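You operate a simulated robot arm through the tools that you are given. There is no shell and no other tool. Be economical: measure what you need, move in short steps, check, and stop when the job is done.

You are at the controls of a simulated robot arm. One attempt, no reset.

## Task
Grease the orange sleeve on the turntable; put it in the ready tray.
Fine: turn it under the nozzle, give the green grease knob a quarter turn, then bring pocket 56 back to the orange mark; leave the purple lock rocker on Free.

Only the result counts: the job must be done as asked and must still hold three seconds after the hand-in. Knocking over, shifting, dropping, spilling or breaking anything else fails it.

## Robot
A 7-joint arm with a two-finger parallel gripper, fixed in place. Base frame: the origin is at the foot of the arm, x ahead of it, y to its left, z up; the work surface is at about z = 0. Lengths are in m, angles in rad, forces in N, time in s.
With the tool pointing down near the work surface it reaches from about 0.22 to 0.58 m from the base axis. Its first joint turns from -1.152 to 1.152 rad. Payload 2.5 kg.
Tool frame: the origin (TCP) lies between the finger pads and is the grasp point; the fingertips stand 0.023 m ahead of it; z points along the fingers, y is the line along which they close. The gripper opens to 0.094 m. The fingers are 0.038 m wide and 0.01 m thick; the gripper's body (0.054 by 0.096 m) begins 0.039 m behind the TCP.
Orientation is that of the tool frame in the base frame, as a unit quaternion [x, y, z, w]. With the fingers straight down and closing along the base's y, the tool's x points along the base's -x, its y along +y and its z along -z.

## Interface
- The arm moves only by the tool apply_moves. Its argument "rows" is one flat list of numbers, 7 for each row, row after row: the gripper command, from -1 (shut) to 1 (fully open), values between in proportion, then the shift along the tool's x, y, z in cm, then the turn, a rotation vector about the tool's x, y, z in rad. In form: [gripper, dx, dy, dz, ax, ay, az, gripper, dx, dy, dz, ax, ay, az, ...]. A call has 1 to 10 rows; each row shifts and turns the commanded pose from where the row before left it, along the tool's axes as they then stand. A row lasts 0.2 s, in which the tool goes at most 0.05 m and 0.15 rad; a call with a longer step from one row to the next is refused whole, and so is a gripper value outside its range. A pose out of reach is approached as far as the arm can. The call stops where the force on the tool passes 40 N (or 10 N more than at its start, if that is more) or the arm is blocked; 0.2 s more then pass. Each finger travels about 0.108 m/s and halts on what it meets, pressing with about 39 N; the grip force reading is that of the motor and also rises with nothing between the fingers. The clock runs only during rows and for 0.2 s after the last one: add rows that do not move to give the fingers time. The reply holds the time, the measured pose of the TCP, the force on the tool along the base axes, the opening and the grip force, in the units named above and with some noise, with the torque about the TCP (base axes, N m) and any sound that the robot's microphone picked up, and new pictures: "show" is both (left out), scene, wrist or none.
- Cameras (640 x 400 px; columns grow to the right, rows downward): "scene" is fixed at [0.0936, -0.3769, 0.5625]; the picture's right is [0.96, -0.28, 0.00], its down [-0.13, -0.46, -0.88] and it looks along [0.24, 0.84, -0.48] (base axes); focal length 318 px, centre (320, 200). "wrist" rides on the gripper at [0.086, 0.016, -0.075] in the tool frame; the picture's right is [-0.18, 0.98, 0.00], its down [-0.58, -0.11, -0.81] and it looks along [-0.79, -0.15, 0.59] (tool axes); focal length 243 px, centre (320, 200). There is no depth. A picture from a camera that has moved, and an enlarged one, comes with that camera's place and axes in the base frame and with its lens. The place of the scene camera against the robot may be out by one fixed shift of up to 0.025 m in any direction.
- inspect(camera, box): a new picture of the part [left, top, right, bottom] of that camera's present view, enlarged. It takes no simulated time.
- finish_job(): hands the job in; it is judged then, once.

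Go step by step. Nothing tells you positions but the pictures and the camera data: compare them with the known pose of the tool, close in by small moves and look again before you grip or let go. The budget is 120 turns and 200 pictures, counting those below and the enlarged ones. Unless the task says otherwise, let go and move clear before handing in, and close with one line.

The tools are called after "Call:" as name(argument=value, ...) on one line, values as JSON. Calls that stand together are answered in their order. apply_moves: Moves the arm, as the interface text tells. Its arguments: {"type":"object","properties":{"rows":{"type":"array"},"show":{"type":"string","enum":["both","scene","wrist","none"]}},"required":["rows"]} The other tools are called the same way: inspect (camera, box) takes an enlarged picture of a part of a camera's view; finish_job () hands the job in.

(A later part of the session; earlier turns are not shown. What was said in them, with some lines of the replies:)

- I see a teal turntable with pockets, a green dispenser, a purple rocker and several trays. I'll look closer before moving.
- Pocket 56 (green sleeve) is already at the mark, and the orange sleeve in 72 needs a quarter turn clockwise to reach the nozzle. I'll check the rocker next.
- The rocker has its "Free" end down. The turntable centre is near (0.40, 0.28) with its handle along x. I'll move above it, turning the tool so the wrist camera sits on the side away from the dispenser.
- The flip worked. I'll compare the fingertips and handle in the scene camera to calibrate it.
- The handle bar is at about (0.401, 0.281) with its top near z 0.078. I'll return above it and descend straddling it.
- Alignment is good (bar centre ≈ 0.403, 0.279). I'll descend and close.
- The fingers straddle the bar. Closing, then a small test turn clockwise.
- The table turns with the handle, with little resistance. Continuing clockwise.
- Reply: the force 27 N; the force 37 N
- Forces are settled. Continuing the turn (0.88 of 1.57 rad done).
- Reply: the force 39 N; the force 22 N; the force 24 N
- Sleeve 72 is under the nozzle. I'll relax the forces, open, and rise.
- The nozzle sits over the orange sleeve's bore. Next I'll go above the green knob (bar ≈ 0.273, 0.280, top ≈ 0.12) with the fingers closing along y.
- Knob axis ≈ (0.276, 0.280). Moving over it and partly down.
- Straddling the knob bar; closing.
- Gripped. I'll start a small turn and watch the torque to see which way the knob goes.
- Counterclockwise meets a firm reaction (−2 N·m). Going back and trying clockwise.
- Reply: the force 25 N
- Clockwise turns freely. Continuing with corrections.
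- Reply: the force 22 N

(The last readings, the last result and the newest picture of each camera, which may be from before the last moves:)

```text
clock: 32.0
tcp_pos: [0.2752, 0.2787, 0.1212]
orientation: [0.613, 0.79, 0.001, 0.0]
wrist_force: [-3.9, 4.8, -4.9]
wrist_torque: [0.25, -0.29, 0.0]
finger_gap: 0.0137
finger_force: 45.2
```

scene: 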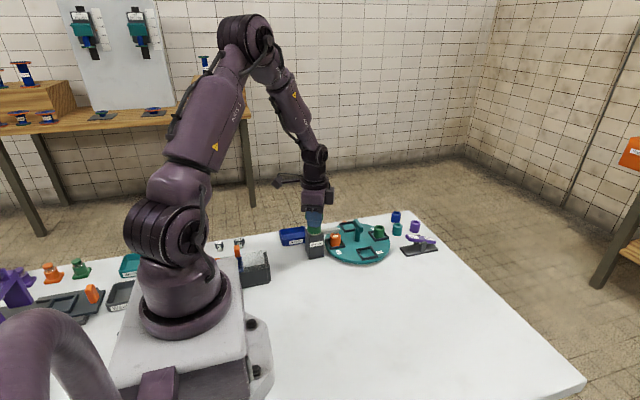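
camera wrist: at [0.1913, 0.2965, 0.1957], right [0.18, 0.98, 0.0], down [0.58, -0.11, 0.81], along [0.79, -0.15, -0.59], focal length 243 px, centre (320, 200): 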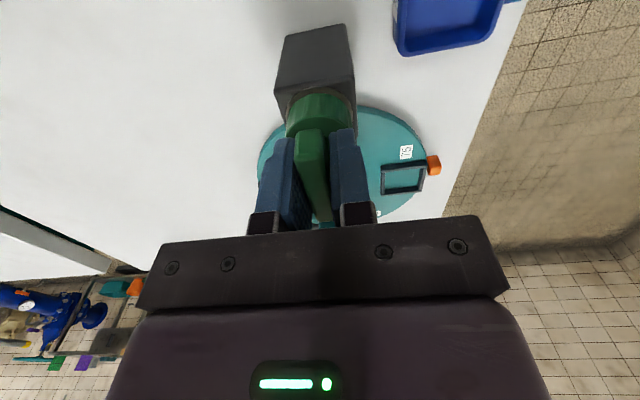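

Call:
apply_moves(rows=[-1, 0, 0, 0, 0, 0, 0.1, -1, 0, 0, 0, 0, 0, 0.1, -1, 0, 0, 0, 0, 0, 0.05, -1, 0, 0, 0, 0, 0, 0], show="both")

Call:
inspect(camera="scene", box=[270, 160, 370, 265])

```text
clock: 33.0
tcp_pos: [0.2751, 0.2771, 0.1206]
orientation: [0.707, 0.707, -0.002, 0.0]
wrist_force: [-13.1, 5.1, -8.1]
wrist_torque: [0.61, -0.18, -0.01]
finger_gap: 0.0135
finger_force: 44.7
camera wrist: at [0.2917, 0.3647, 0.1958], right [0.98, -0.18, 0.0], down [-0.11, -0.58, 0.81], along [-0.15, -0.79, -0.59], focal length 243 px, centre (320, 200)
```

scene: 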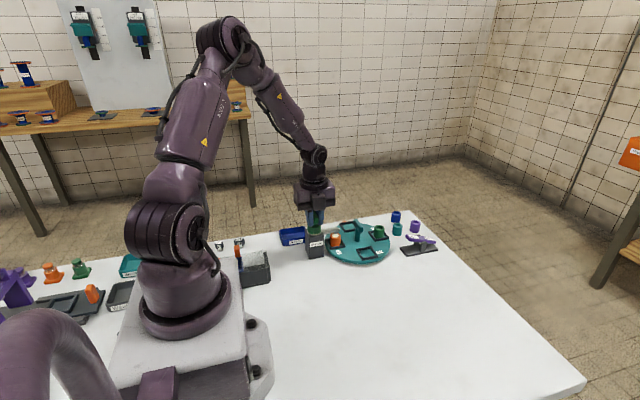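
wrist: 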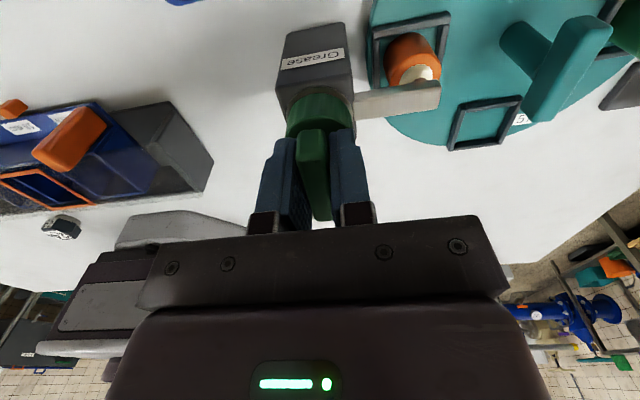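

```text
3.81 times, centred on (320, 212) of scene
camera zoom: at [0.0936, -0.3768, 0.5625], right [0.96, -0.28, 0.0], down [-0.13, -0.46, -0.88], along [0.24, 0.84, -0.48], focal length 1210 px, centre (320, 152)
```

zoom: 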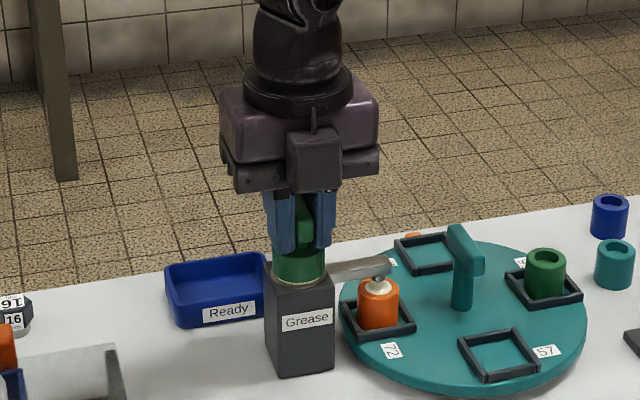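

Grease is in the sleeve. I'll relax, release the knob, rise, and swing the tool back to the turntable.

Call:
apply_moves(rows=[-1, 0.05, -0.12, 0.04, 0, 0, 0, -1, 0, 0, 0, 0, 0, 0, -0.1, 0, 0, 0, 0, 0, 0, -0.1, 0, 0, 0, 0, 0, 0, -0.1, 0, 0, -2, 0, 0, 0, -0.1, 0, 0, -3, 0, 0, 0, -0.1, 0, 0, -4, 0, 0, 0], show="scene")

Call:
inspect(camera="scene", box=[280, 190, 380, 265])

Call:
apply_moves(rows=[-0.1, 0, 0, 0, 0, 0, -0.1496, -0.1, 0, 0, 0, 0, 0, -0.1496, -0.1, 0, 0, 0, 0, 0, -0.1496, -0.1, 0, 0, 0, 0, 0, -0.1496, -0.1, 0, 0, 0, 0, 0, -0.1496, -0.1, 0, 0, 0, 0, 0, -0.1496, -0.1, 0, 0, 0, 0, 0, -0.1496], show="none")

Call:
apply_moves(rows=[-0.1, 0, 0, 0, 0, 0, -0.1496, -0.1, 0, 0, 0, 0, 0, -0.1496, -0.1, 0, 0, 0, 0, 0, -0.1496, -0.1, 0, 0, 0, 0, 0, -0.1496, -0.1, 0, 0, 0, 0, 0, -0.1496, -0.1, 0, 0, 0, 0, 0, -0.1496, -0.1, 0, 0, 0, 0, 0, -0.1496], show="none")

Call:
apply_moves(rows=[-0.1, 0, 0, 0, 0, 0, -0.1496, -0.1, 0, 0, 0, 0, 0, -0.1496, -0.1, 0, 0, 0, 0, 0, -0.1496, -0.1, 0, 0, 0, 0, 0, -0.1496, -0.1, 0, 0, 0, 0, 0, -0.1496, -0.1, 0, 0, 0, 0, 0, -0.1496, -0.1, 0, 0, 0, 0, 0, -0.1496], show="none")

```text
clock: 34.6
tcp_pos: [0.2738, 0.2772, 0.2139]
orientation: [0.707, 0.707, 0.0, 0.0]
wrist_force: [0.2, 0.1, 0.4]
wrist_torque: [0.0, 0.03, 0.02]
finger_gap: 0.0422
finger_force: 0.1
```

scene: 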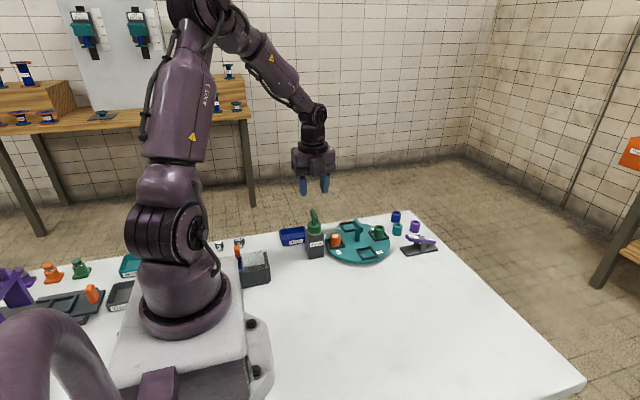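

```text
5.33 times, centred on (330, 228) of scene
camera zoom: at [0.0936, -0.3768, 0.5625], right [0.96, -0.28, 0.0], down [-0.13, -0.46, -0.88], along [0.24, 0.84, -0.48], focal length 1694 px, centre (267, 53)
```

zoom: 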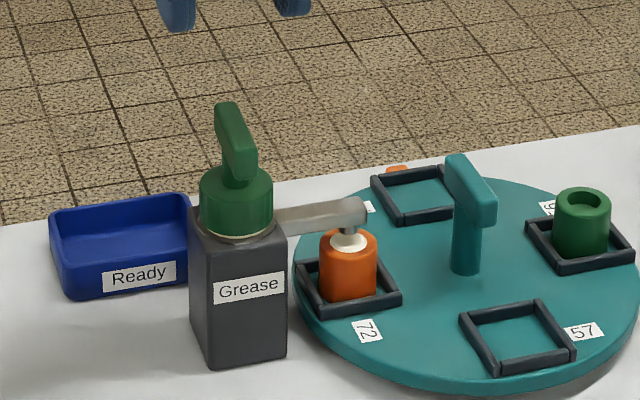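

```text
clock: 36.2
tcp_pos: [0.2733, 0.2787, 0.2117]
orientation: [0.257, 0.966, 0.0, 0.0]
wrist_force: [0.0, -0.6, 0.3]
wrist_torque: [-0.02, -0.01, 0.01]
finger_gap: 0.0423
finger_force: 0.0
```

```text
clock: 37.8
tcp_pos: [0.2754, 0.2788, 0.2117]
orientation: [-0.261, 0.965, -0.001, 0.0]
wrist_force: [0.7, -0.3, 0.3]
wrist_torque: [0.0, 0.06, 0.02]
finger_gap: 0.0425
finger_force: 0.0
```

```text
clock: 39.4
tcp_pos: [0.2746, 0.2779, 0.212]
orientation: [0.709, -0.706, 0.0, 0.001]
wrist_force: [-0.6, 0.4, 0.8]
wrist_torque: [-0.01, 0.0, -0.01]
finger_gap: 0.0421
finger_force: 0.0
```

The knob is at its quarter turn and the sleeve is greased. Back over the turntable handle.

Call:
apply_moves(rows=[-0.1, -0.1, -4.2, 0, 0, 0, 0, -0.1, 0, -4.2, 0, 0, 0, 0, -0.1, 0, -4.15, 0, 0, 0, 0, -0.1, 0, 0, 4, 0, 0, 0, -0.1, 0, 0, 3, 0, 0, 0, -0.1, 0, 0, 1, 0, 0, 0, -0.1, 0, 0, 0, 0, 0, 0], show="wrist")

Call:
inspect(camera="scene", box=[300, 170, 420, 270])

```text
clock: 41.0
tcp_pos: [0.4008, 0.2796, 0.1307]
orientation: [0.707, -0.707, 0.0, 0.0]
wrist_force: [-0.4, -0.9, -0.5]
wrist_torque: [-0.02, 0.03, 0.0]
finger_gap: 0.0422
finger_force: 0.1
camera wrist: at [0.3843, 0.1941, 0.2048], right [-0.98, 0.18, 0.0], down [0.11, 0.58, 0.81], along [0.15, 0.79, -0.59], focal length 243 px, centre (320, 200)
```

wrist: 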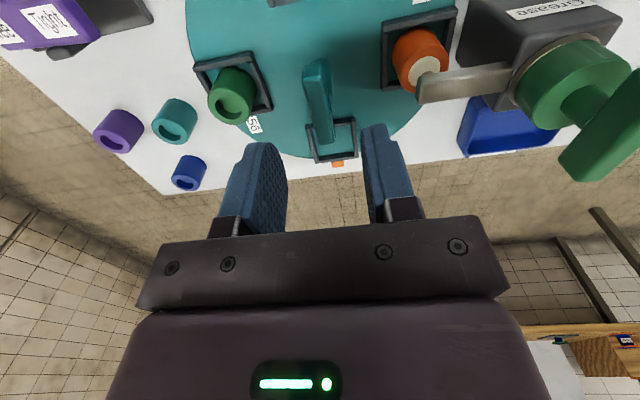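

```text
4.00 times, centred on (360, 220) of scene
camera zoom: at [0.0936, -0.3769, 0.5625], right [0.96, -0.28, 0.0], down [-0.13, -0.46, -0.88], along [0.24, 0.84, -0.48], focal length 1271 px, centre (160, 120)
```

zoom: 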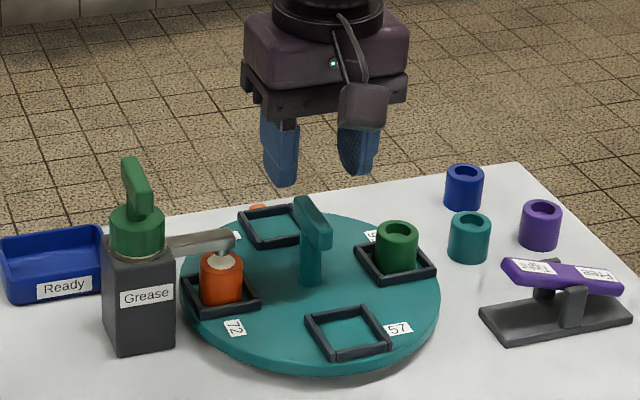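

Aligned as before. Descending, gripping, and starting the counterclockwise return.

Call:
apply_moves(rows=[-0.1, 0, 0, 3, 0, 0, 0, -0.1, 0, 0, 2.8, 0, 0, 0, -0.1, 0, 0, 0, 0, 0, 0, -1, 0, 0, 0, 0, 0, 0, -1, 0, 0, 0, 0, 0, 0, -1, 0, 0, 0, 0, 0, 0], show="none")

Call:
apply_moves(rows=[-1, 0, 0, 0, 0, 0, -0.1, -1, 0, 0, 0, 0, 0, -0.1, -1, 0, 0, 0, 0, 0, -0.1, -1, 0, 0, 0, 0, 0, 0], show="none")

```text
clock: 42.4
tcp_pos: [0.3996, 0.2775, 0.0727]
orientation: [-0.707, 0.707, 0.0, 0.001]
wrist_force: [16.1, 8.1, -14.4]
wrist_torque: [-0.27, 0.08, 0.02]
finger_gap: 0.0156
finger_force: 44.4
```

```text
clock: 43.4
tcp_pos: [0.4013, 0.2793, 0.0721]
orientation: [0.805, -0.593, 0.0, -0.001]
wrist_force: [18.0, 5.0, -21.0]
wrist_torque: [0.92, 0.29, -0.01]
finger_gap: 0.0153
finger_force: 44.3
```

Call:
apply_moves(rows=[-1, 0, -0.17, 0.09, 0, 0, 0, -1, 0, 0, 0, 0, 0, -0.1, -1, 0, 0, 0, 0, 0, -0.1, -1, 0, 0, 0, 0, 0, -0.1, -1, 0, 0, 0, 0, 0, 0], show="none")

```text
clock: 44.6
tcp_pos: [0.4006, 0.2796, 0.0712]
orientation: [0.885, -0.465, 0.0, 0.002]
wrist_force: [-6.8, -11.1, 1.0]
wrist_torque: [-1.1, -0.89, 0.06]
finger_gap: 0.0156
finger_force: 45.1
```

Call:
apply_moves(rows=[-1, 0.04, 0.1, 0, 0, 0, 0, -1, 0, 0, 0, 0, 0, -0.1, -1, 0, 0, 0, 0, 0, -0.1, -1, 0, 0, 0, 0, 0, -0.1, -1, 0, 0, 0, 0, 0, 0], show="none")

```text
clock: 45.8
tcp_pos: [0.3996, 0.279, 0.0712]
orientation: [0.944, -0.329, 0.0, -0.002]
wrist_force: [10.0, 4.2, -22.4]
wrist_torque: [-0.35, -0.1, 0.03]
finger_gap: 0.0156
finger_force: 44.9
```

Call:
apply_moves(rows=[-1, 0.05, -0.08, 0.09, 0, 0, 0, -1, 0, 0, 0, 0, 0, -0.1, -1, 0, 0, 0, 0, 0, -0.1, -1, 0, 0, 0, 0, 0, -0.1, -1, 0, 0, 0, 0, 0, 0], show="none")

```text
clock: 47.0
tcp_pos: [0.4006, 0.2784, 0.0719]
orientation: [0.983, -0.183, -0.001, 0.002]
wrist_force: [-22.9, -13.7, 21.0]
wrist_torque: [-0.2, -0.24, 0.02]
finger_gap: 0.0157
finger_force: 45.1
```

Call:
apply_moves(rows=[-1, -0.13, 0.16, -0.09, 0, 0, 0, -1, 0, 0, 0, 0, 0, -0.1, -1, 0, 0, 0, 0, 0, -0.1, -1, 0, 0, 0, 0, 0, -0.1, -1, 0, 0, 0, 0, 0, 0], show="none")

```text
clock: 48.2
tcp_pos: [0.4013, 0.2793, 0.0716]
orientation: [0.999, -0.034, 0.002, -0.004]
wrist_force: [18.5, 23.1, -27.3]
wrist_torque: [-0.02, -0.41, 0.01]
finger_gap: 0.0157
finger_force: 44.8
```

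Call:
apply_moves(rows=[-1, 0.14, -0.18, 0.11, 0, 0, 0, -1, 0, 0, 0, 0, 0, -0.07, -1, 0, 0, 0, 0, 0, 0], show="both")

Call:
inspect(camera="scene", box=[300, 190, 400, 270])

```text
clock: 49.0
tcp_pos: [0.4023, 0.2802, 0.072]
orientation: [1.0, -0.002, -0.001, 0.001]
wrist_force: [-16.7, -9.0, 22.7]
wrist_torque: [0.15, -0.32, -0.04]
finger_gap: 0.0157
finger_force: 44.8
camera wrist: at [0.4878, 0.2641, 0.147], right [-0.19, -0.98, 0.0], down [-0.58, 0.11, 0.81], along [-0.79, 0.15, -0.59], focal length 243 px, centre (320, 200)
```

scene: 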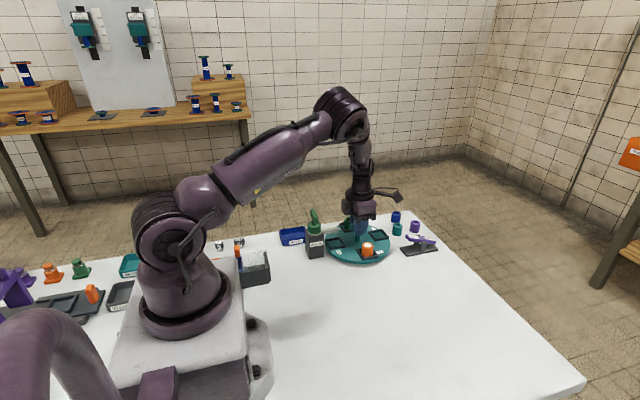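
wrist: 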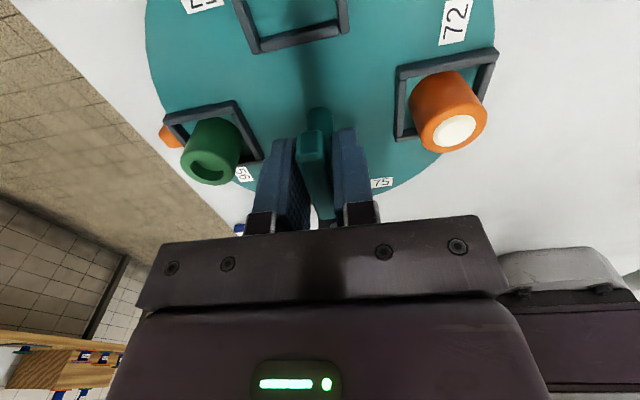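

```text
5.00 times, centred on (350, 230) of scene
camera zoom: at [0.0935, -0.3769, 0.5624], right [0.96, -0.28, 0.0], down [-0.13, -0.46, -0.88], along [0.24, 0.84, -0.48], focal length 1588 px, centre (170, 50)
```

zoom: 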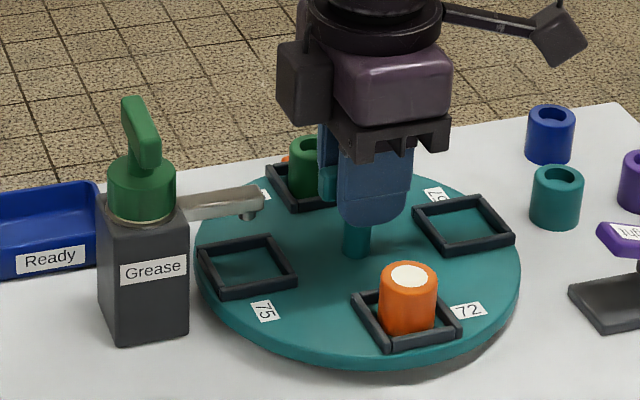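

Pocket 56 is back at the mark. I'll relax, release and rise.

Call:
apply_moves(rows=[-1, -0.13, 0.07, -0.1, 0, 0, 0, -1, 0, 0, 0, 0, 0, 0, -0.1, 0, 0, 0, 0, 0, 0, -0.1, 0, 0, 0, 0, 0, 0, -0.1, 0, 0, -2, 0, 0, 0, -0.1, 0, 0, -3, 0, 0, 0, -0.1, 0, 0, -4, 0, 0, 0, -0.1, 0, 0, -4, 0, 0, 0], show="wrist")

Call:
inspect(camera="scene", box=[270, 190, 390, 270])

Call:
inspect(camera="wrist", box=[200, 0, 440, 150])

```text
clock: 50.8
tcp_pos: [0.4013, 0.2768, 0.2039]
orientation: [1.0, -0.001, 0.0, -0.001]
wrist_force: [-0.5, -0.6, -1.0]
wrist_torque: [-0.01, -0.01, -0.02]
finger_gap: 0.0423
finger_force: 0.1
camera wrist: at [0.4872, 0.2612, 0.2792], right [-0.19, -0.98, 0.0], down [-0.58, 0.11, 0.81], along [-0.79, 0.15, -0.59], focal length 243 px, centre (320, 200)
```

wrist: 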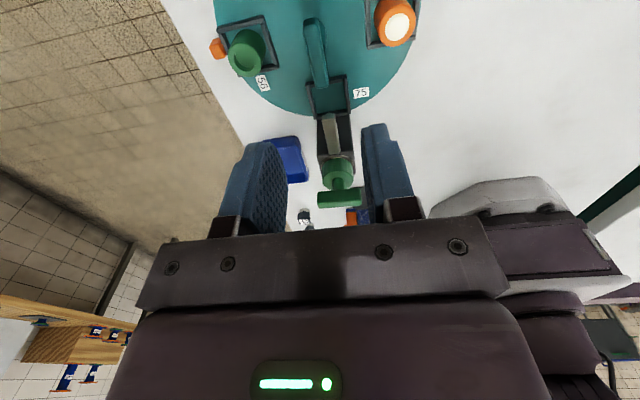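

```text
5.00 times, centred on (330, 230) of scene
camera zoom: at [0.0936, -0.3768, 0.5625], right [0.96, -0.28, 0.0], down [-0.13, -0.46, -0.88], along [0.24, 0.84, -0.48], focal length 1588 px, centre (270, 50)
```

zoom: 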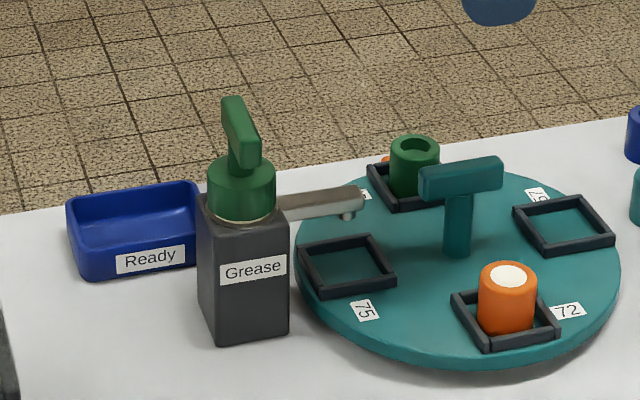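

```text
2.67 times, centred on (320, 75) of wrist
camera zoom: at [0.4872, 0.2612, 0.2792], right [-0.19, -0.98, 0.0], down [-0.58, 0.11, 0.81], along [-0.79, 0.15, -0.59], focal length 647 px, centre (320, 533)
```

zoom: 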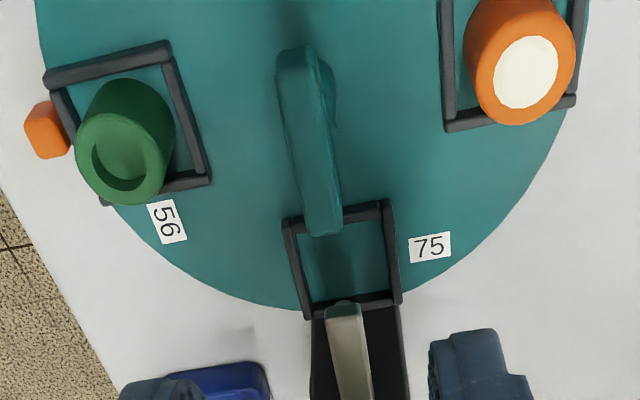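

Now to the orange sleeve: move over it with the fingers closing along x.

Call:
apply_moves(rows=[0.06, 0.1, 3.1, 0, 0, 0, 0, 0.06, 0.1, 3.1, 0, 0, 0, 0, 0.06, 0, 0, 0, 0, 0, 0.1428, 0.06, 0, 0, 0, 0, 0, 0.1428, 0.06, 0, 0, 0, 0, 0, 0.1428, 0.06, 0, 0, 0, 0, 0, 0.1428, 0.06, 0, 0, 0, 0, 0, 0.1428, 0.06, 0, 0, 0, 0, 0, 0.1428], show="none")

Call:
apply_moves(rows=[0.06, 0, 0, 0, 0, 0, 0.1428, 0.06, 0, 0, 0, 0, 0, 0.1428, 0.06, 0, 0, 0, 0, 0, 0.1428, 0.06, 0, 0, 0, 0, 0, 0.1428, 0.06, 0, 0, 0, 0, 0, 0.1428, 0.06, 0, 0, 4, 0, 0, 0, 0.06, 0, 0, 3, 0, 0, 0, 0.06, 0, 0, 0, 0, 0, 0], show="both")

Call:
inspect(camera="wrist", box=[200, 0, 440, 150])

Call:
inspect(camera="scene", box=[310, 190, 430, 270])

```text
clock: 52.6
tcp_pos: [0.4023, 0.2165, 0.2034]
orientation: [0.909, -0.417, 0.001, 0.0]
wrist_force: [0.0, 0.3, -0.2]
wrist_torque: [0.01, 0.0, -0.01]
finger_gap: 0.0496
finger_force: 0.3
```

```text
clock: 54.4
tcp_pos: [0.4037, 0.2175, 0.1327]
orientation: [-0.707, 0.708, 0.001, 0.001]
wrist_force: [1.0, 0.1, -0.5]
wrist_torque: [0.0, 0.01, 0.03]
finger_gap: 0.0498
finger_force: 0.0
camera wrist: at [0.3868, 0.1312, 0.207], right [-0.98, 0.19, 0.0], down [0.11, 0.58, 0.81], along [0.15, 0.79, -0.59], focal length 243 px, centre (320, 200)
```

scene: 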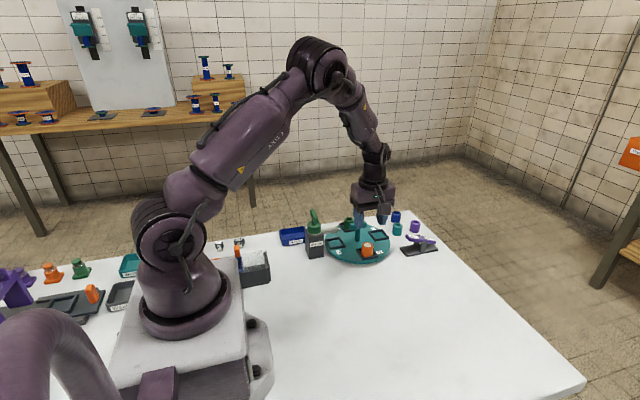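
wrist: 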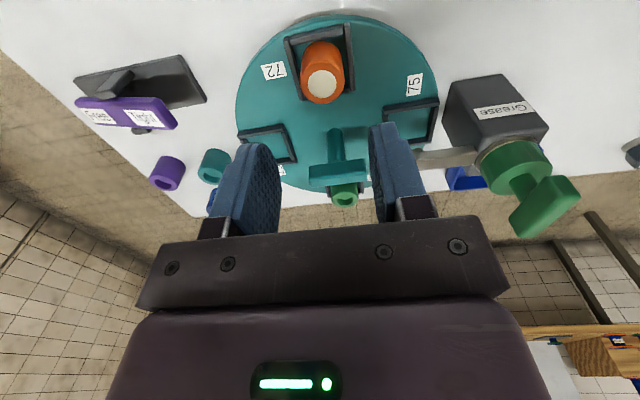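

```text
2.67 times, centred on (320, 75) of wrist
camera zoom: at [0.3868, 0.1312, 0.207], right [-0.98, 0.19, 0.0], down [0.11, 0.58, 0.81], along [0.15, 0.79, -0.59], focal length 647 px, centre (320, 533)
```

zoom: 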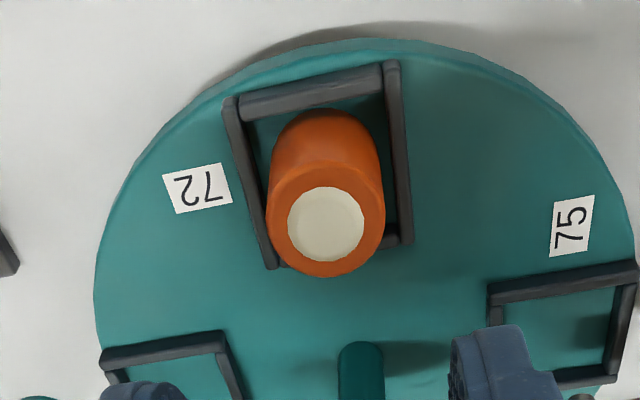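

```text
5.00 times, centred on (370, 230) of scene
camera zoom: at [0.0936, -0.3769, 0.5625], right [0.96, -0.28, 0.0], down [-0.13, -0.46, -0.88], along [0.24, 0.84, -0.48], focal length 1588 px, centre (70, 50)
```

zoom: 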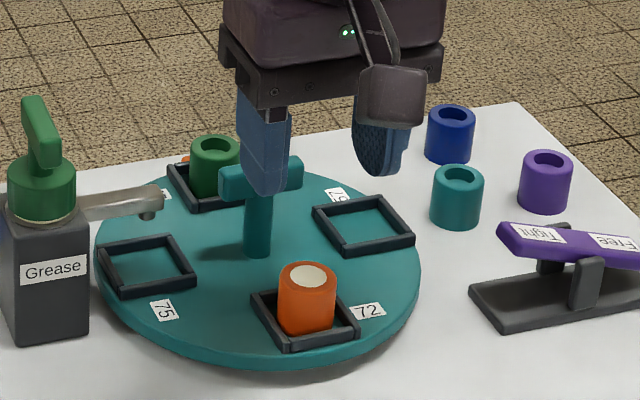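

Sleeve centre ≈ (0.401, 0.213). Aligning and descending in stages.

Call:
apply_moves(rows=[0.06, 0.45, 0.27, 0, 0, 0, 0, 0.06, 0, 0, 3, 0, 0, 0, 0.06, 0, 0, 2, 0, 0, 0, 0.06, 0, 0, 0, 0, 0, 0], show="wrist")

Call:
inspect(camera="scene", box=[310, 190, 430, 270])

```text
clock: 55.4
tcp_pos: [0.3994, 0.2126, 0.0846]
orientation: [-0.707, 0.707, 0.0, 0.0]
wrist_force: [0.1, -0.6, -0.6]
wrist_torque: [0.01, 0.02, -0.03]
finger_gap: 0.0498
finger_force: 0.1
camera wrist: at [0.3837, 0.1266, 0.1582], right [-0.98, 0.18, 0.0], down [0.11, 0.58, 0.81], along [0.15, 0.79, -0.59], focal length 243 px, centre (320, 200)
```

wrist: 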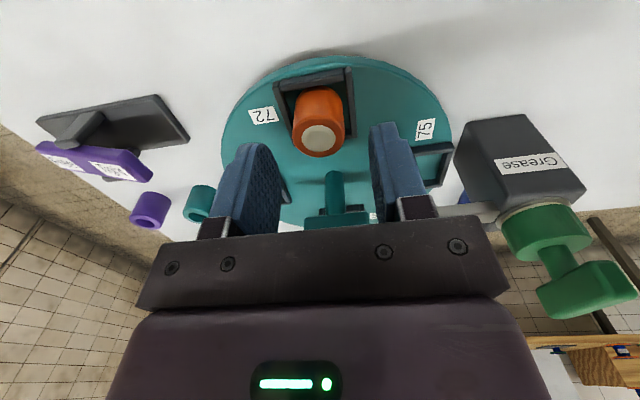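

```text
5.00 times, centred on (370, 230) of scene
camera zoom: at [0.0936, -0.3769, 0.5625], right [0.96, -0.28, 0.0], down [-0.13, -0.46, -0.88], along [0.24, 0.84, -0.48], focal length 1588 px, centre (70, 50)
```

zoom: 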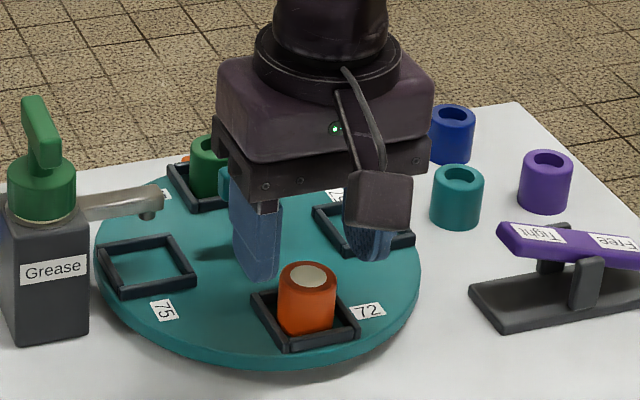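

Centred over the sleeve. Descending and gripping.

Call:
apply_moves(rows=[0.06, 0, 0, 1.8, 0, 0, 0, 0.06, 0, 0, 1.5, 0, 0, 0, 0.06, 0, 0, 0, 0, 0, 0], show="wrist")

Call:
inspect(camera="scene", box=[310, 190, 430, 270])

```text
clock: 56.2
tcp_pos: [0.4, 0.2111, 0.0505]
orientation: [-0.706, 0.708, 0.0, 0.0]
wrist_force: [-0.4, 0.3, -0.4]
wrist_torque: [-0.02, -0.01, -0.03]
finger_gap: 0.0499
finger_force: 0.0
camera wrist: at [0.3838, 0.1263, 0.1251], right [-0.98, 0.18, 0.0], down [0.11, 0.58, 0.81], along [0.15, 0.79, -0.59], focal length 243 px, centre (320, 200)
```

wrist: 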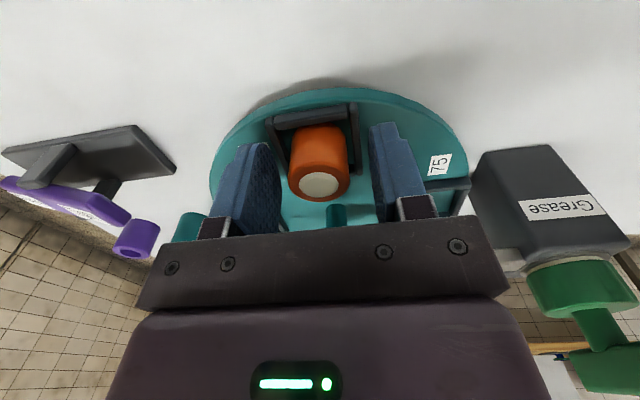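

```text
5.00 times, centred on (370, 230) of scene
camera zoom: at [0.0936, -0.3769, 0.5625], right [0.96, -0.28, 0.0], down [-0.13, -0.46, -0.88], along [0.24, 0.84, -0.48], focal length 1588 px, centre (70, 50)
```

zoom: 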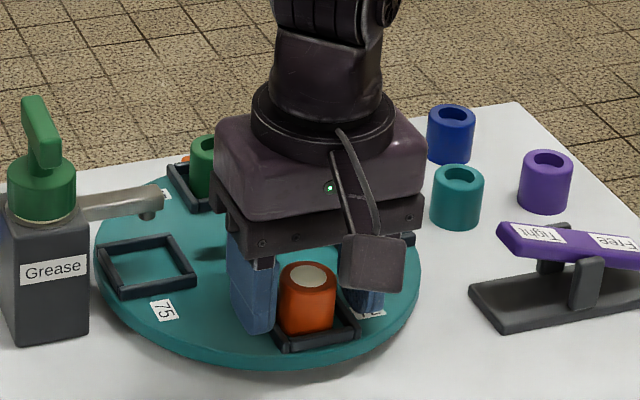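

Call:
apply_moves(rows=[-1, 0, 0, 0, 0, 0, 0, -1, 0, 0, 0, 0, 0, 0, -1, 0, 0, 0, 0, 0, 0, -1, 0, 0, -1, 0, 0, 0, -1, 0, 0, -1.5, 0, 0, 0, -1, 0, 0, -2, 0, 0, 0, -1, 0, 0, -3, 0, 0, 0, -1, 0, 0, -4, 0, 0, 0, -1, 0, 0, -4, 0, 0, 0], show="wrist")

Call:
inspect(camera="scene", box=[290, 150, 430, 270])

```text
clock: 58.2
tcp_pos: [0.3997, 0.2129, 0.2052]
orientation: [-0.706, 0.708, -0.001, 0.001]
wrist_force: [-0.3, 0.3, 0.0]
wrist_torque: [0.01, 0.0, 0.01]
finger_gap: 0.0287
finger_force: 39.0
camera wrist: at [0.3839, 0.127, 0.2804], right [-0.98, 0.19, 0.0], down [0.11, 0.58, 0.81], along [0.15, 0.79, -0.59], focal length 243 px, centre (320, 200)
```

wrist: 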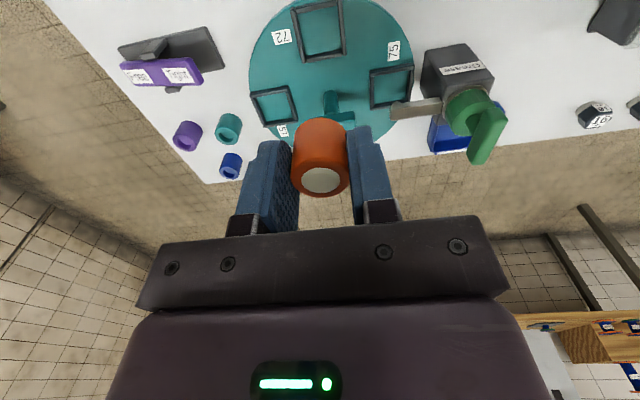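

```text
3.33 times, centred on (360, 210) of scene
camera zoom: at [0.0936, -0.3768, 0.5625], right [0.96, -0.28, 0.0], down [-0.13, -0.46, -0.88], along [0.24, 0.84, -0.48], focal length 1059 px, centre (187, 167)
```

zoom: 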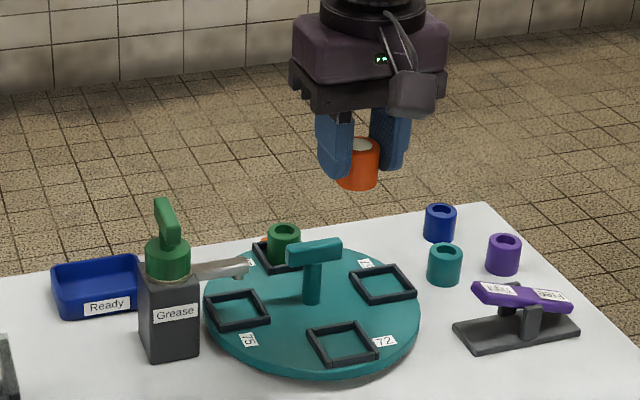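

Sleeve lifted cleanly. The ready tray spans about x 0.19–0.28, y 0.325–0.39. I'll turn the tool so the camera points away (+y), keeping the fingers closing along x, and move over it.

Call:
apply_moves(rows=[-1, 0, 0, 0, 0, 0, 0.1496, -1, 0, 0, 0, 0, 0, 0.1496, -1, 0, 0, 0, 0, 0, 0.1496, -1, 0, 0, 0, 0, 0, 0.1496, -1, 0, 0, 0, 0, 0, 0.1496, -1, 0, 0, 0, 0, 0, 0.1496, -1, 0, 0, 0, 0, 0, 0.1496], show="none")

Call:
apply_moves(rows=[-1, 0, 0, 0, 0, 0, 0.1496, -1, 0, 0, 0, 0, 0, 0.1496, -1, 0, 0, 0, 0, 0, 0.1496, -1, 0, 0, 0, 0, 0, 0.1496, -1, 0, 0, 0, 0, 0, 0.1496, -1, 0, 0, 0, 0, 0, 0.1496, -1, 0, 0, 0, 0, 0, 0.1496], show="none")

Call:
apply_moves(rows=[-1, 0, 0, 0, 0, 0, 0.1496, -1, 0, 0, 0, 0, 0, 0.1496, -1, 0, 0, 0, 0, 0, 0.1496, -1, 0, 0, 0, 0, 0, 0.1496, -1, 0, 0, 0, 0, 0, 0.1496, -1, 0, 0, 0, 0, 0, 0.1496, -1, 0, 0, 0, 0, 0, 0.1496], show="none")

Call:
apply_moves(rows=[-1, 2.9, -3.3, 0, 0, 0, 0, -1, 2.9, -3.3, 0, 0, 0, 0, -1, 2.9, -3.3, 0, 0, 0, 0, -1, 2.9, -3.3, 0, 0, 0, 0, -1, 2.9, -3.3, 0, 0, 0, 0, -1, 0, 0, 0, 0, 0, 0], show="both")

```text
clock: 59.8
tcp_pos: [0.4005, 0.2132, 0.2048]
orientation: [-0.257, 0.966, 0.0, -0.001]
wrist_force: [0.4, -0.2, -0.3]
wrist_torque: [-0.01, 0.02, -0.02]
finger_gap: 0.0287
finger_force: 39.0
```

```text
clock: 61.4
tcp_pos: [0.3997, 0.2118, 0.2053]
orientation: [0.261, 0.965, 0.0, 0.0]
wrist_force: [-0.1, -0.1, -0.9]
wrist_torque: [-0.01, 0.0, -0.01]
finger_gap: 0.0286
finger_force: 39.2
```

```text
clock: 63.0
tcp_pos: [0.3997, 0.2127, 0.2042]
orientation: [0.708, 0.706, 0.0, -0.001]
wrist_force: [1.0, -0.2, -1.1]
wrist_torque: [-0.04, -0.01, -0.01]
finger_gap: 0.0286
finger_force: 38.9
```

```text
clock: 64.4
tcp_pos: [0.2363, 0.3587, 0.2052]
orientation: [0.707, 0.707, 0.001, 0.0]
wrist_force: [-0.3, 0.7, -0.8]
wrist_torque: [0.0, -0.02, 0.02]
finger_gap: 0.0287
finger_force: 38.5
camera wrist: at [0.2521, 0.4458, 0.2799], right [0.98, -0.18, 0.0], down [-0.11, -0.58, 0.81], along [-0.15, -0.79, -0.59], focal length 243 px, centre (320, 200)
```

scene: 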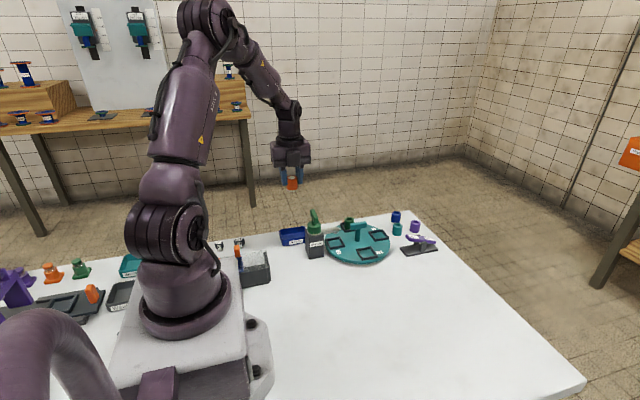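
wrist: 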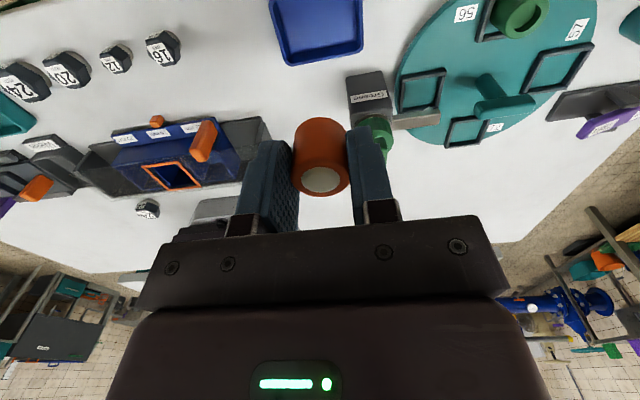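

Over the tray. Lowering partway to check alignment.

Call:
apply_moves(rows=[-1, 0, 0, 3.5, 0, 0, 0, -1, 0, 0, 3.5, 0, 0, 0, -1, 0, 0, 3, 0, 0, 0, -1, 0, 0, 0, 0, 0, 0], show="wrist")

Call:
inspect(camera="scene", box=[250, 170, 350, 265])

Call:
inspect(camera="wrist", box=[230, 20, 430, 220])

```text
clock: 65.4
tcp_pos: [0.234, 0.3579, 0.1039]
orientation: [0.707, 0.707, 0.0, 0.0]
wrist_force: [0.5, 0.0, -0.6]
wrist_torque: [0.01, -0.03, 0.03]
finger_gap: 0.0284
finger_force: 38.9
camera wrist: at [0.2509, 0.4448, 0.1791], right [0.98, -0.18, 0.0], down [-0.11, -0.58, 0.81], along [-0.15, -0.79, -0.59], focal length 243 px, centre (320, 200)
```

wrist: 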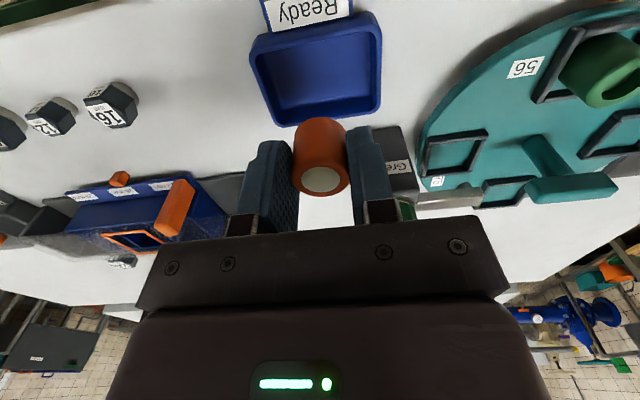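

```text
4.21 times, centred on (300, 218) of scene
camera zoom: at [0.0936, -0.3768, 0.5625], right [0.96, -0.28, 0.0], down [-0.13, -0.46, -0.88], along [0.24, 0.84, -0.48], focal length 1338 px, centre (404, 126)
```

zoom: 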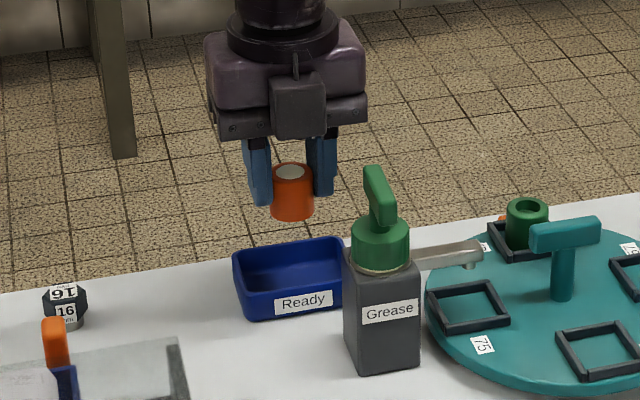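

```text
2.00 times, centred on (330, 120) of wrist
camera zoom: at [0.2509, 0.4448, 0.1791], right [0.98, -0.18, 0.0], down [-0.11, -0.58, 0.81], along [-0.15, -0.79, -0.59], focal length 485 px, centre (300, 360)
```

zoom: 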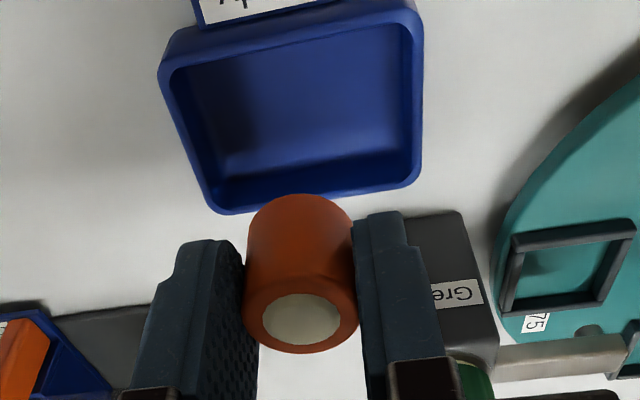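

Tray centre ≈ (0.2365, 0.361). I'll shift and lower.

Call:
apply_moves(rows=[-1, 0.3, 0.25, 0, 0, 0, 0, -1, 0, 0, 2.5, 0, 0, 0, -1, 0, 0, 2.2, 0, 0, 0, -1, 0, 0, 0, 0, 0, 0], show="wrist")

Call:
inspect(camera="scene", box=[250, 170, 350, 265])

Call:
inspect(camera="wrist", box=[230, 20, 430, 220])

```text
clock: 66.4
tcp_pos: [0.2368, 0.3607, 0.0565]
orientation: [0.707, 0.707, -0.001, 0.001]
wrist_force: [0.0, -0.3, 0.0]
wrist_torque: [0.03, -0.02, 0.0]
finger_gap: 0.0287
finger_force: 39.1
camera wrist: at [0.2531, 0.448, 0.1313], right [0.98, -0.18, 0.0], down [-0.11, -0.58, 0.81], along [-0.15, -0.79, -0.59], focal length 243 px, centre (320, 200)
```

wrist: 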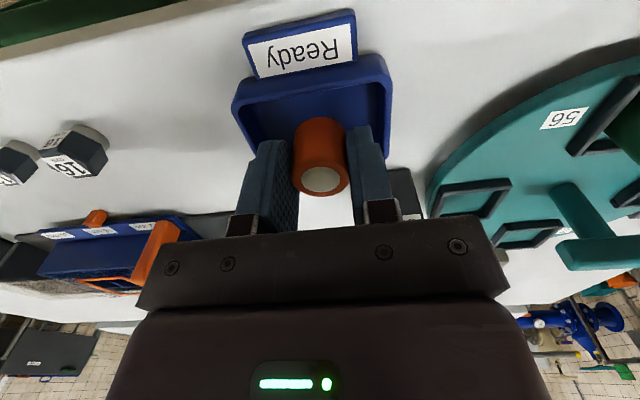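

```text
4.21 times, centred on (300, 218) of scene
camera zoom: at [0.0936, -0.3768, 0.5625], right [0.96, -0.28, 0.0], down [-0.13, -0.46, -0.88], along [0.24, 0.84, -0.48], focal length 1338 px, centre (404, 126)
```

zoom: 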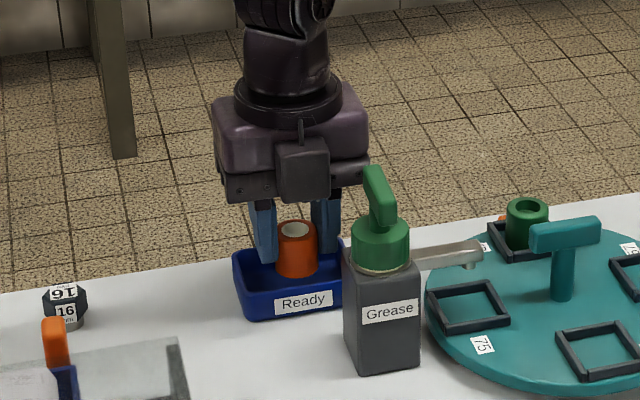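

```text
2.00 times, centred on (330, 120) of wrist
camera zoom: at [0.2531, 0.448, 0.1313], right [0.98, -0.18, 0.0], down [-0.11, -0.58, 0.81], along [-0.15, -0.79, -0.59], focal length 485 px, centre (300, 360)
```

zoom: 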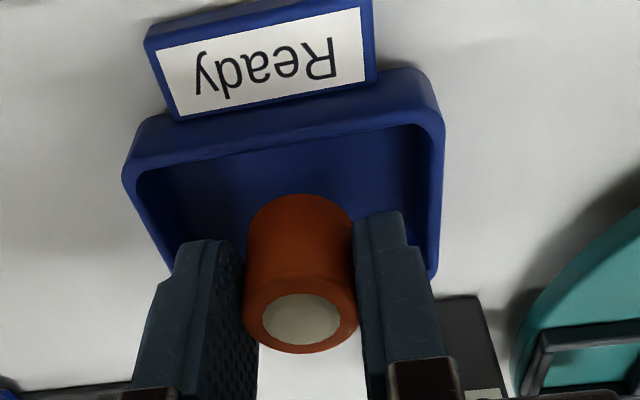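

Aligned within the tray. Lowering gently to contact.

Call:
apply_moves(rows=[-1, 0, 0, 0.7, 0, 0, 0, -1, 0, 0, 0.4, 0, 0, 0, -1, 0, 0, 0.2, 0, 0, 0, -1, 0, 0, 0, 0, 0, 0], show="none")

```text
clock: 67.4
tcp_pos: [0.2366, 0.3606, 0.0448]
orientation: [0.707, 0.707, 0.0, 0.0]
wrist_force: [0.1, 0.3, -0.7]
wrist_torque: [-0.02, -0.02, -0.03]
finger_gap: 0.0286
finger_force: 38.7
```

Call:
apply_moves(rows=[-1, 0, 0, 0.2, 0, 0, 0, -1, 0, 0, 0.1, 0, 0, 0, -1, 0, 0, 0, 0, 0, 0], show="none")

Call:
apply_moves(rows=[-1, 0, 0, 0.1, 0, 0, 0, -1, 0, 0, 0, 0, 0, 0], show="none")

```text
clock: 68.2
tcp_pos: [0.2375, 0.3602, 0.0412]
orientation: [0.707, 0.707, -0.001, 0.0]
wrist_force: [-0.5, 0.5, 0.0]
wrist_torque: [-0.02, -0.03, -0.03]
finger_gap: 0.0289
finger_force: 39.5
```

```text
clock: 68.8
tcp_pos: [0.238, 0.3604, 0.0404]
orientation: [0.707, 0.707, 0.0, 0.0]
wrist_force: [-0.6, -0.1, 0.4]
wrist_torque: [0.0, -0.01, 0.0]
finger_gap: 0.0289
finger_force: 38.9
```

Call:
apply_moves(rows=[-1, 0, 0, 0.1, 0, 0, 0, -1, 0, 0, 0, 0, 0, 0], show="none")

Call:
apply_moves(rows=[-1, 0, 0, 0.1, 0, 0, 0, -1, 0, 0, 0, 0, 0, 0], show="wrist")

Call:
inspect(camera="scene", box=[250, 200, 330, 260])

```text
clock: 69.4
tcp_pos: [0.2385, 0.3603, 0.039]
orientation: [0.708, 0.707, 0.0, 0.0]
wrist_force: [-0.5, -0.8, -0.6]
wrist_torque: [0.02, 0.03, -0.01]
finger_gap: 0.0288
finger_force: 39.4
```

```text
clock: 70.0
tcp_pos: [0.2385, 0.3603, 0.0387]
orientation: [0.707, 0.707, 0.0, 0.001]
wrist_force: [-0.4, 0.7, -1.6]
wrist_torque: [0.0, 0.01, -0.02]
finger_gap: 0.0288
finger_force: 38.9
camera wrist: at [0.2541, 0.4472, 0.1133], right [0.98, -0.18, 0.0], down [-0.11, -0.58, 0.81], along [-0.15, -0.79, -0.59], focal length 243 px, centre (320, 200)
```

wrist: 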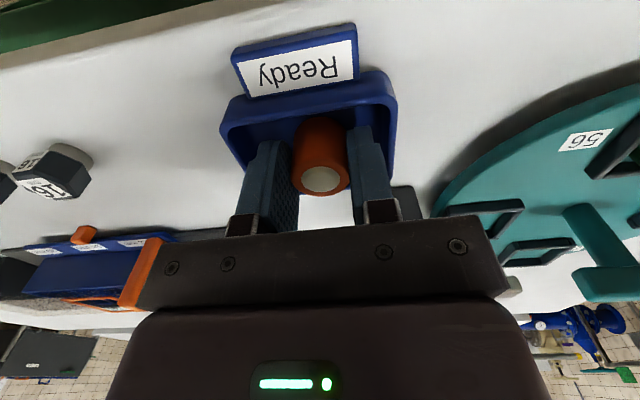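

```text
6.67 times, centred on (290, 230) of scene
camera zoom: at [0.0936, -0.3768, 0.5625], right [0.96, -0.28, 0.0], down [-0.13, -0.46, -0.88], along [0.24, 0.84, -0.48], focal length 2118 px, centre (520, 0)
```

zoom: 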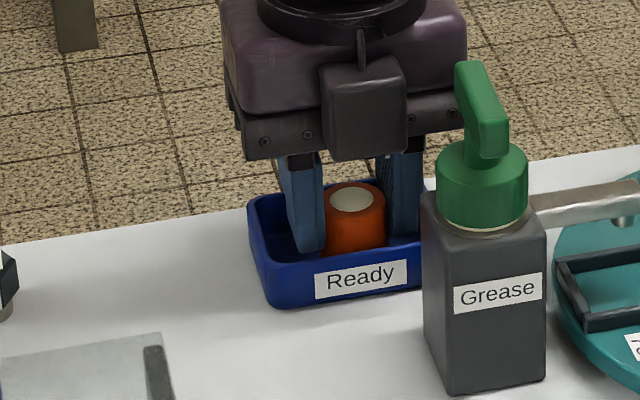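

No contact yet; continuing in 1 mm steps with a slight re-centre.

Call:
apply_moves(rows=[-1, 0, -0.15, 0.1, 0, 0, 0, -1, 0, 0, 0, 0, 0, 0], show="none")

Call:
apply_moves(rows=[-1, 0, 0, 0.1, 0, 0, 0, -1, 0, 0, 0, 0, 0, 0], show="none")

Call:
apply_moves(rows=[-1, 0, 0, 0.1, 0, 0, 0, -1, 0, 0, 0, 0, 0, 0], show="none")

```text
clock: 70.6
tcp_pos: [0.2359, 0.3605, 0.0366]
orientation: [0.707, 0.708, 0.0, 0.0]
wrist_force: [-0.2, 0.3, -0.8]
wrist_torque: [0.0, 0.01, -0.02]
finger_gap: 0.0287
finger_force: 39.2
```

```text
clock: 71.2
tcp_pos: [0.2355, 0.3614, 0.0377]
orientation: [0.707, 0.707, 0.0, 0.0]
wrist_force: [-0.8, -2.6, 8.0]
wrist_torque: [-0.07, -0.01, -0.01]
finger_gap: 0.0289
finger_force: 38.9
```

```text
clock: 71.8
tcp_pos: [0.2358, 0.36, 0.0364]
orientation: [0.707, 0.707, 0.0, 0.0]
wrist_force: [-2.5, -2.6, 10.6]
wrist_torque: [-0.1, 0.12, 0.02]
finger_gap: 0.0288
finger_force: 38.7
```

Contact with the tray floor (≈10 N). Opening slightly and rising straight up.

Call:
apply_moves(rows=[-0.24, 0, 0, -0.05, 0, 0, 0, -0.24, 0, 0, 0, 0, 0, 0, -0.24, 0, 0, -1, 0, 0, 0, -0.24, 0, 0, -2, 0, 0, 0, -0.24, 0, 0, -3, 0, 0, 0, -0.24, 0, 0, -4, 0, 0, 0, -0.24, 0, 0, -4, 0, 0, 0, -0.24, 0, 0, -2, 0, 0, 0], show="both")

Call:
inspect(camera="scene", box=[260, 190, 360, 265])

Call:
inspect(camera="scene", box=[310, 190, 450, 275])

```text
clock: 73.6
tcp_pos: [0.2356, 0.3604, 0.1974]
orientation: [0.707, 0.707, 0.0, 0.0]
wrist_force: [-0.2, 0.2, 0.1]
wrist_torque: [0.0, 0.02, 0.0]
finger_gap: 0.0358
finger_force: 0.1
camera wrist: at [0.2515, 0.4482, 0.2717], right [0.98, -0.18, 0.0], down [-0.11, -0.58, 0.81], along [-0.15, -0.79, -0.59], focal length 243 px, centre (320, 200)
```

scene: 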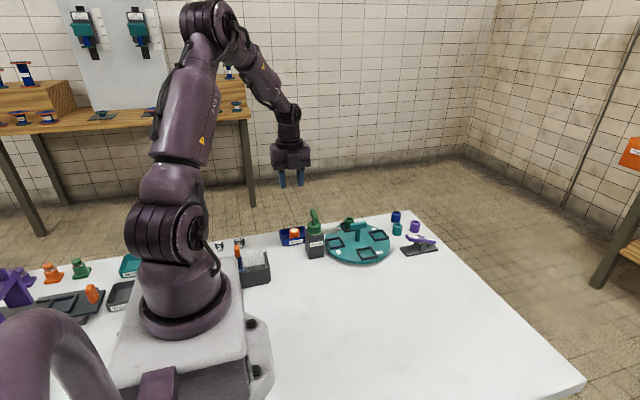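
wrist: 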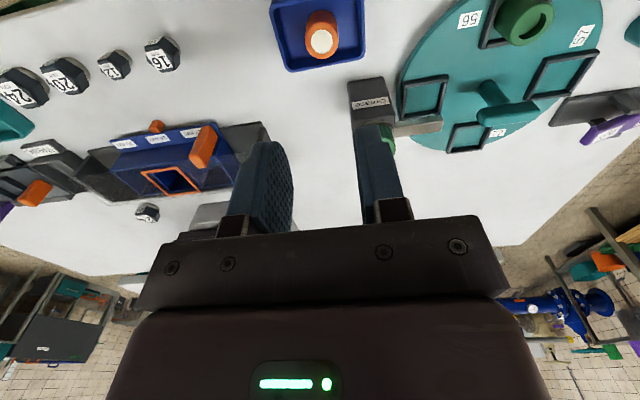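

```text
5.33 times, centred on (310, 228) of scene
camera zoom: at [0.0936, -0.3769, 0.5625], right [0.96, -0.28, 0.0], down [-0.13, -0.46, -0.88], along [0.24, 0.84, -0.48], focal length 1694 px, centre (373, 53)
```

zoom: 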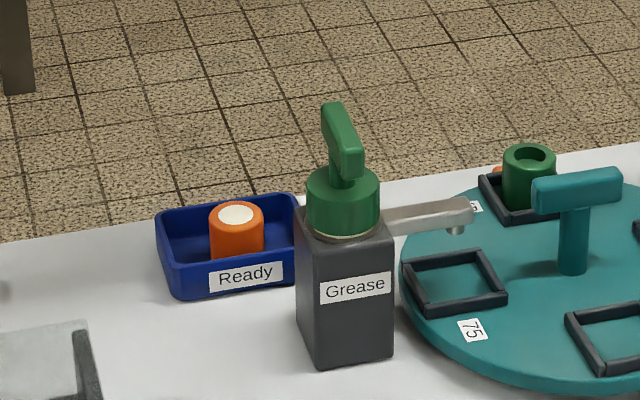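

```text
4.57 times, centred on (380, 232) of scene
camera zoom: at [0.0936, -0.3769, 0.5625], right [0.96, -0.28, 0.0], down [-0.13, -0.46, -0.88], along [0.24, 0.84, -0.48], focal length 1452 px, centre (46, 51)
```

zoom: 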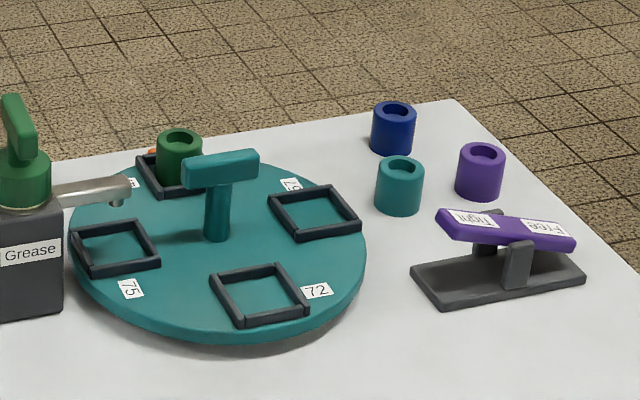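

The greased sleeve is upright in the Ready tray, pocket 56 is at the orange mark, the knob is a quarter turn on, and the rocker's Free end is still down. The arm is clear, so I'm handing in.

Call:
finish_job()

```text
The job is handed in.
```

The orange sleeve is greased and standing in the Ready tray, pocket 56 is back at the orange mark, and the lock rocker is on Free.
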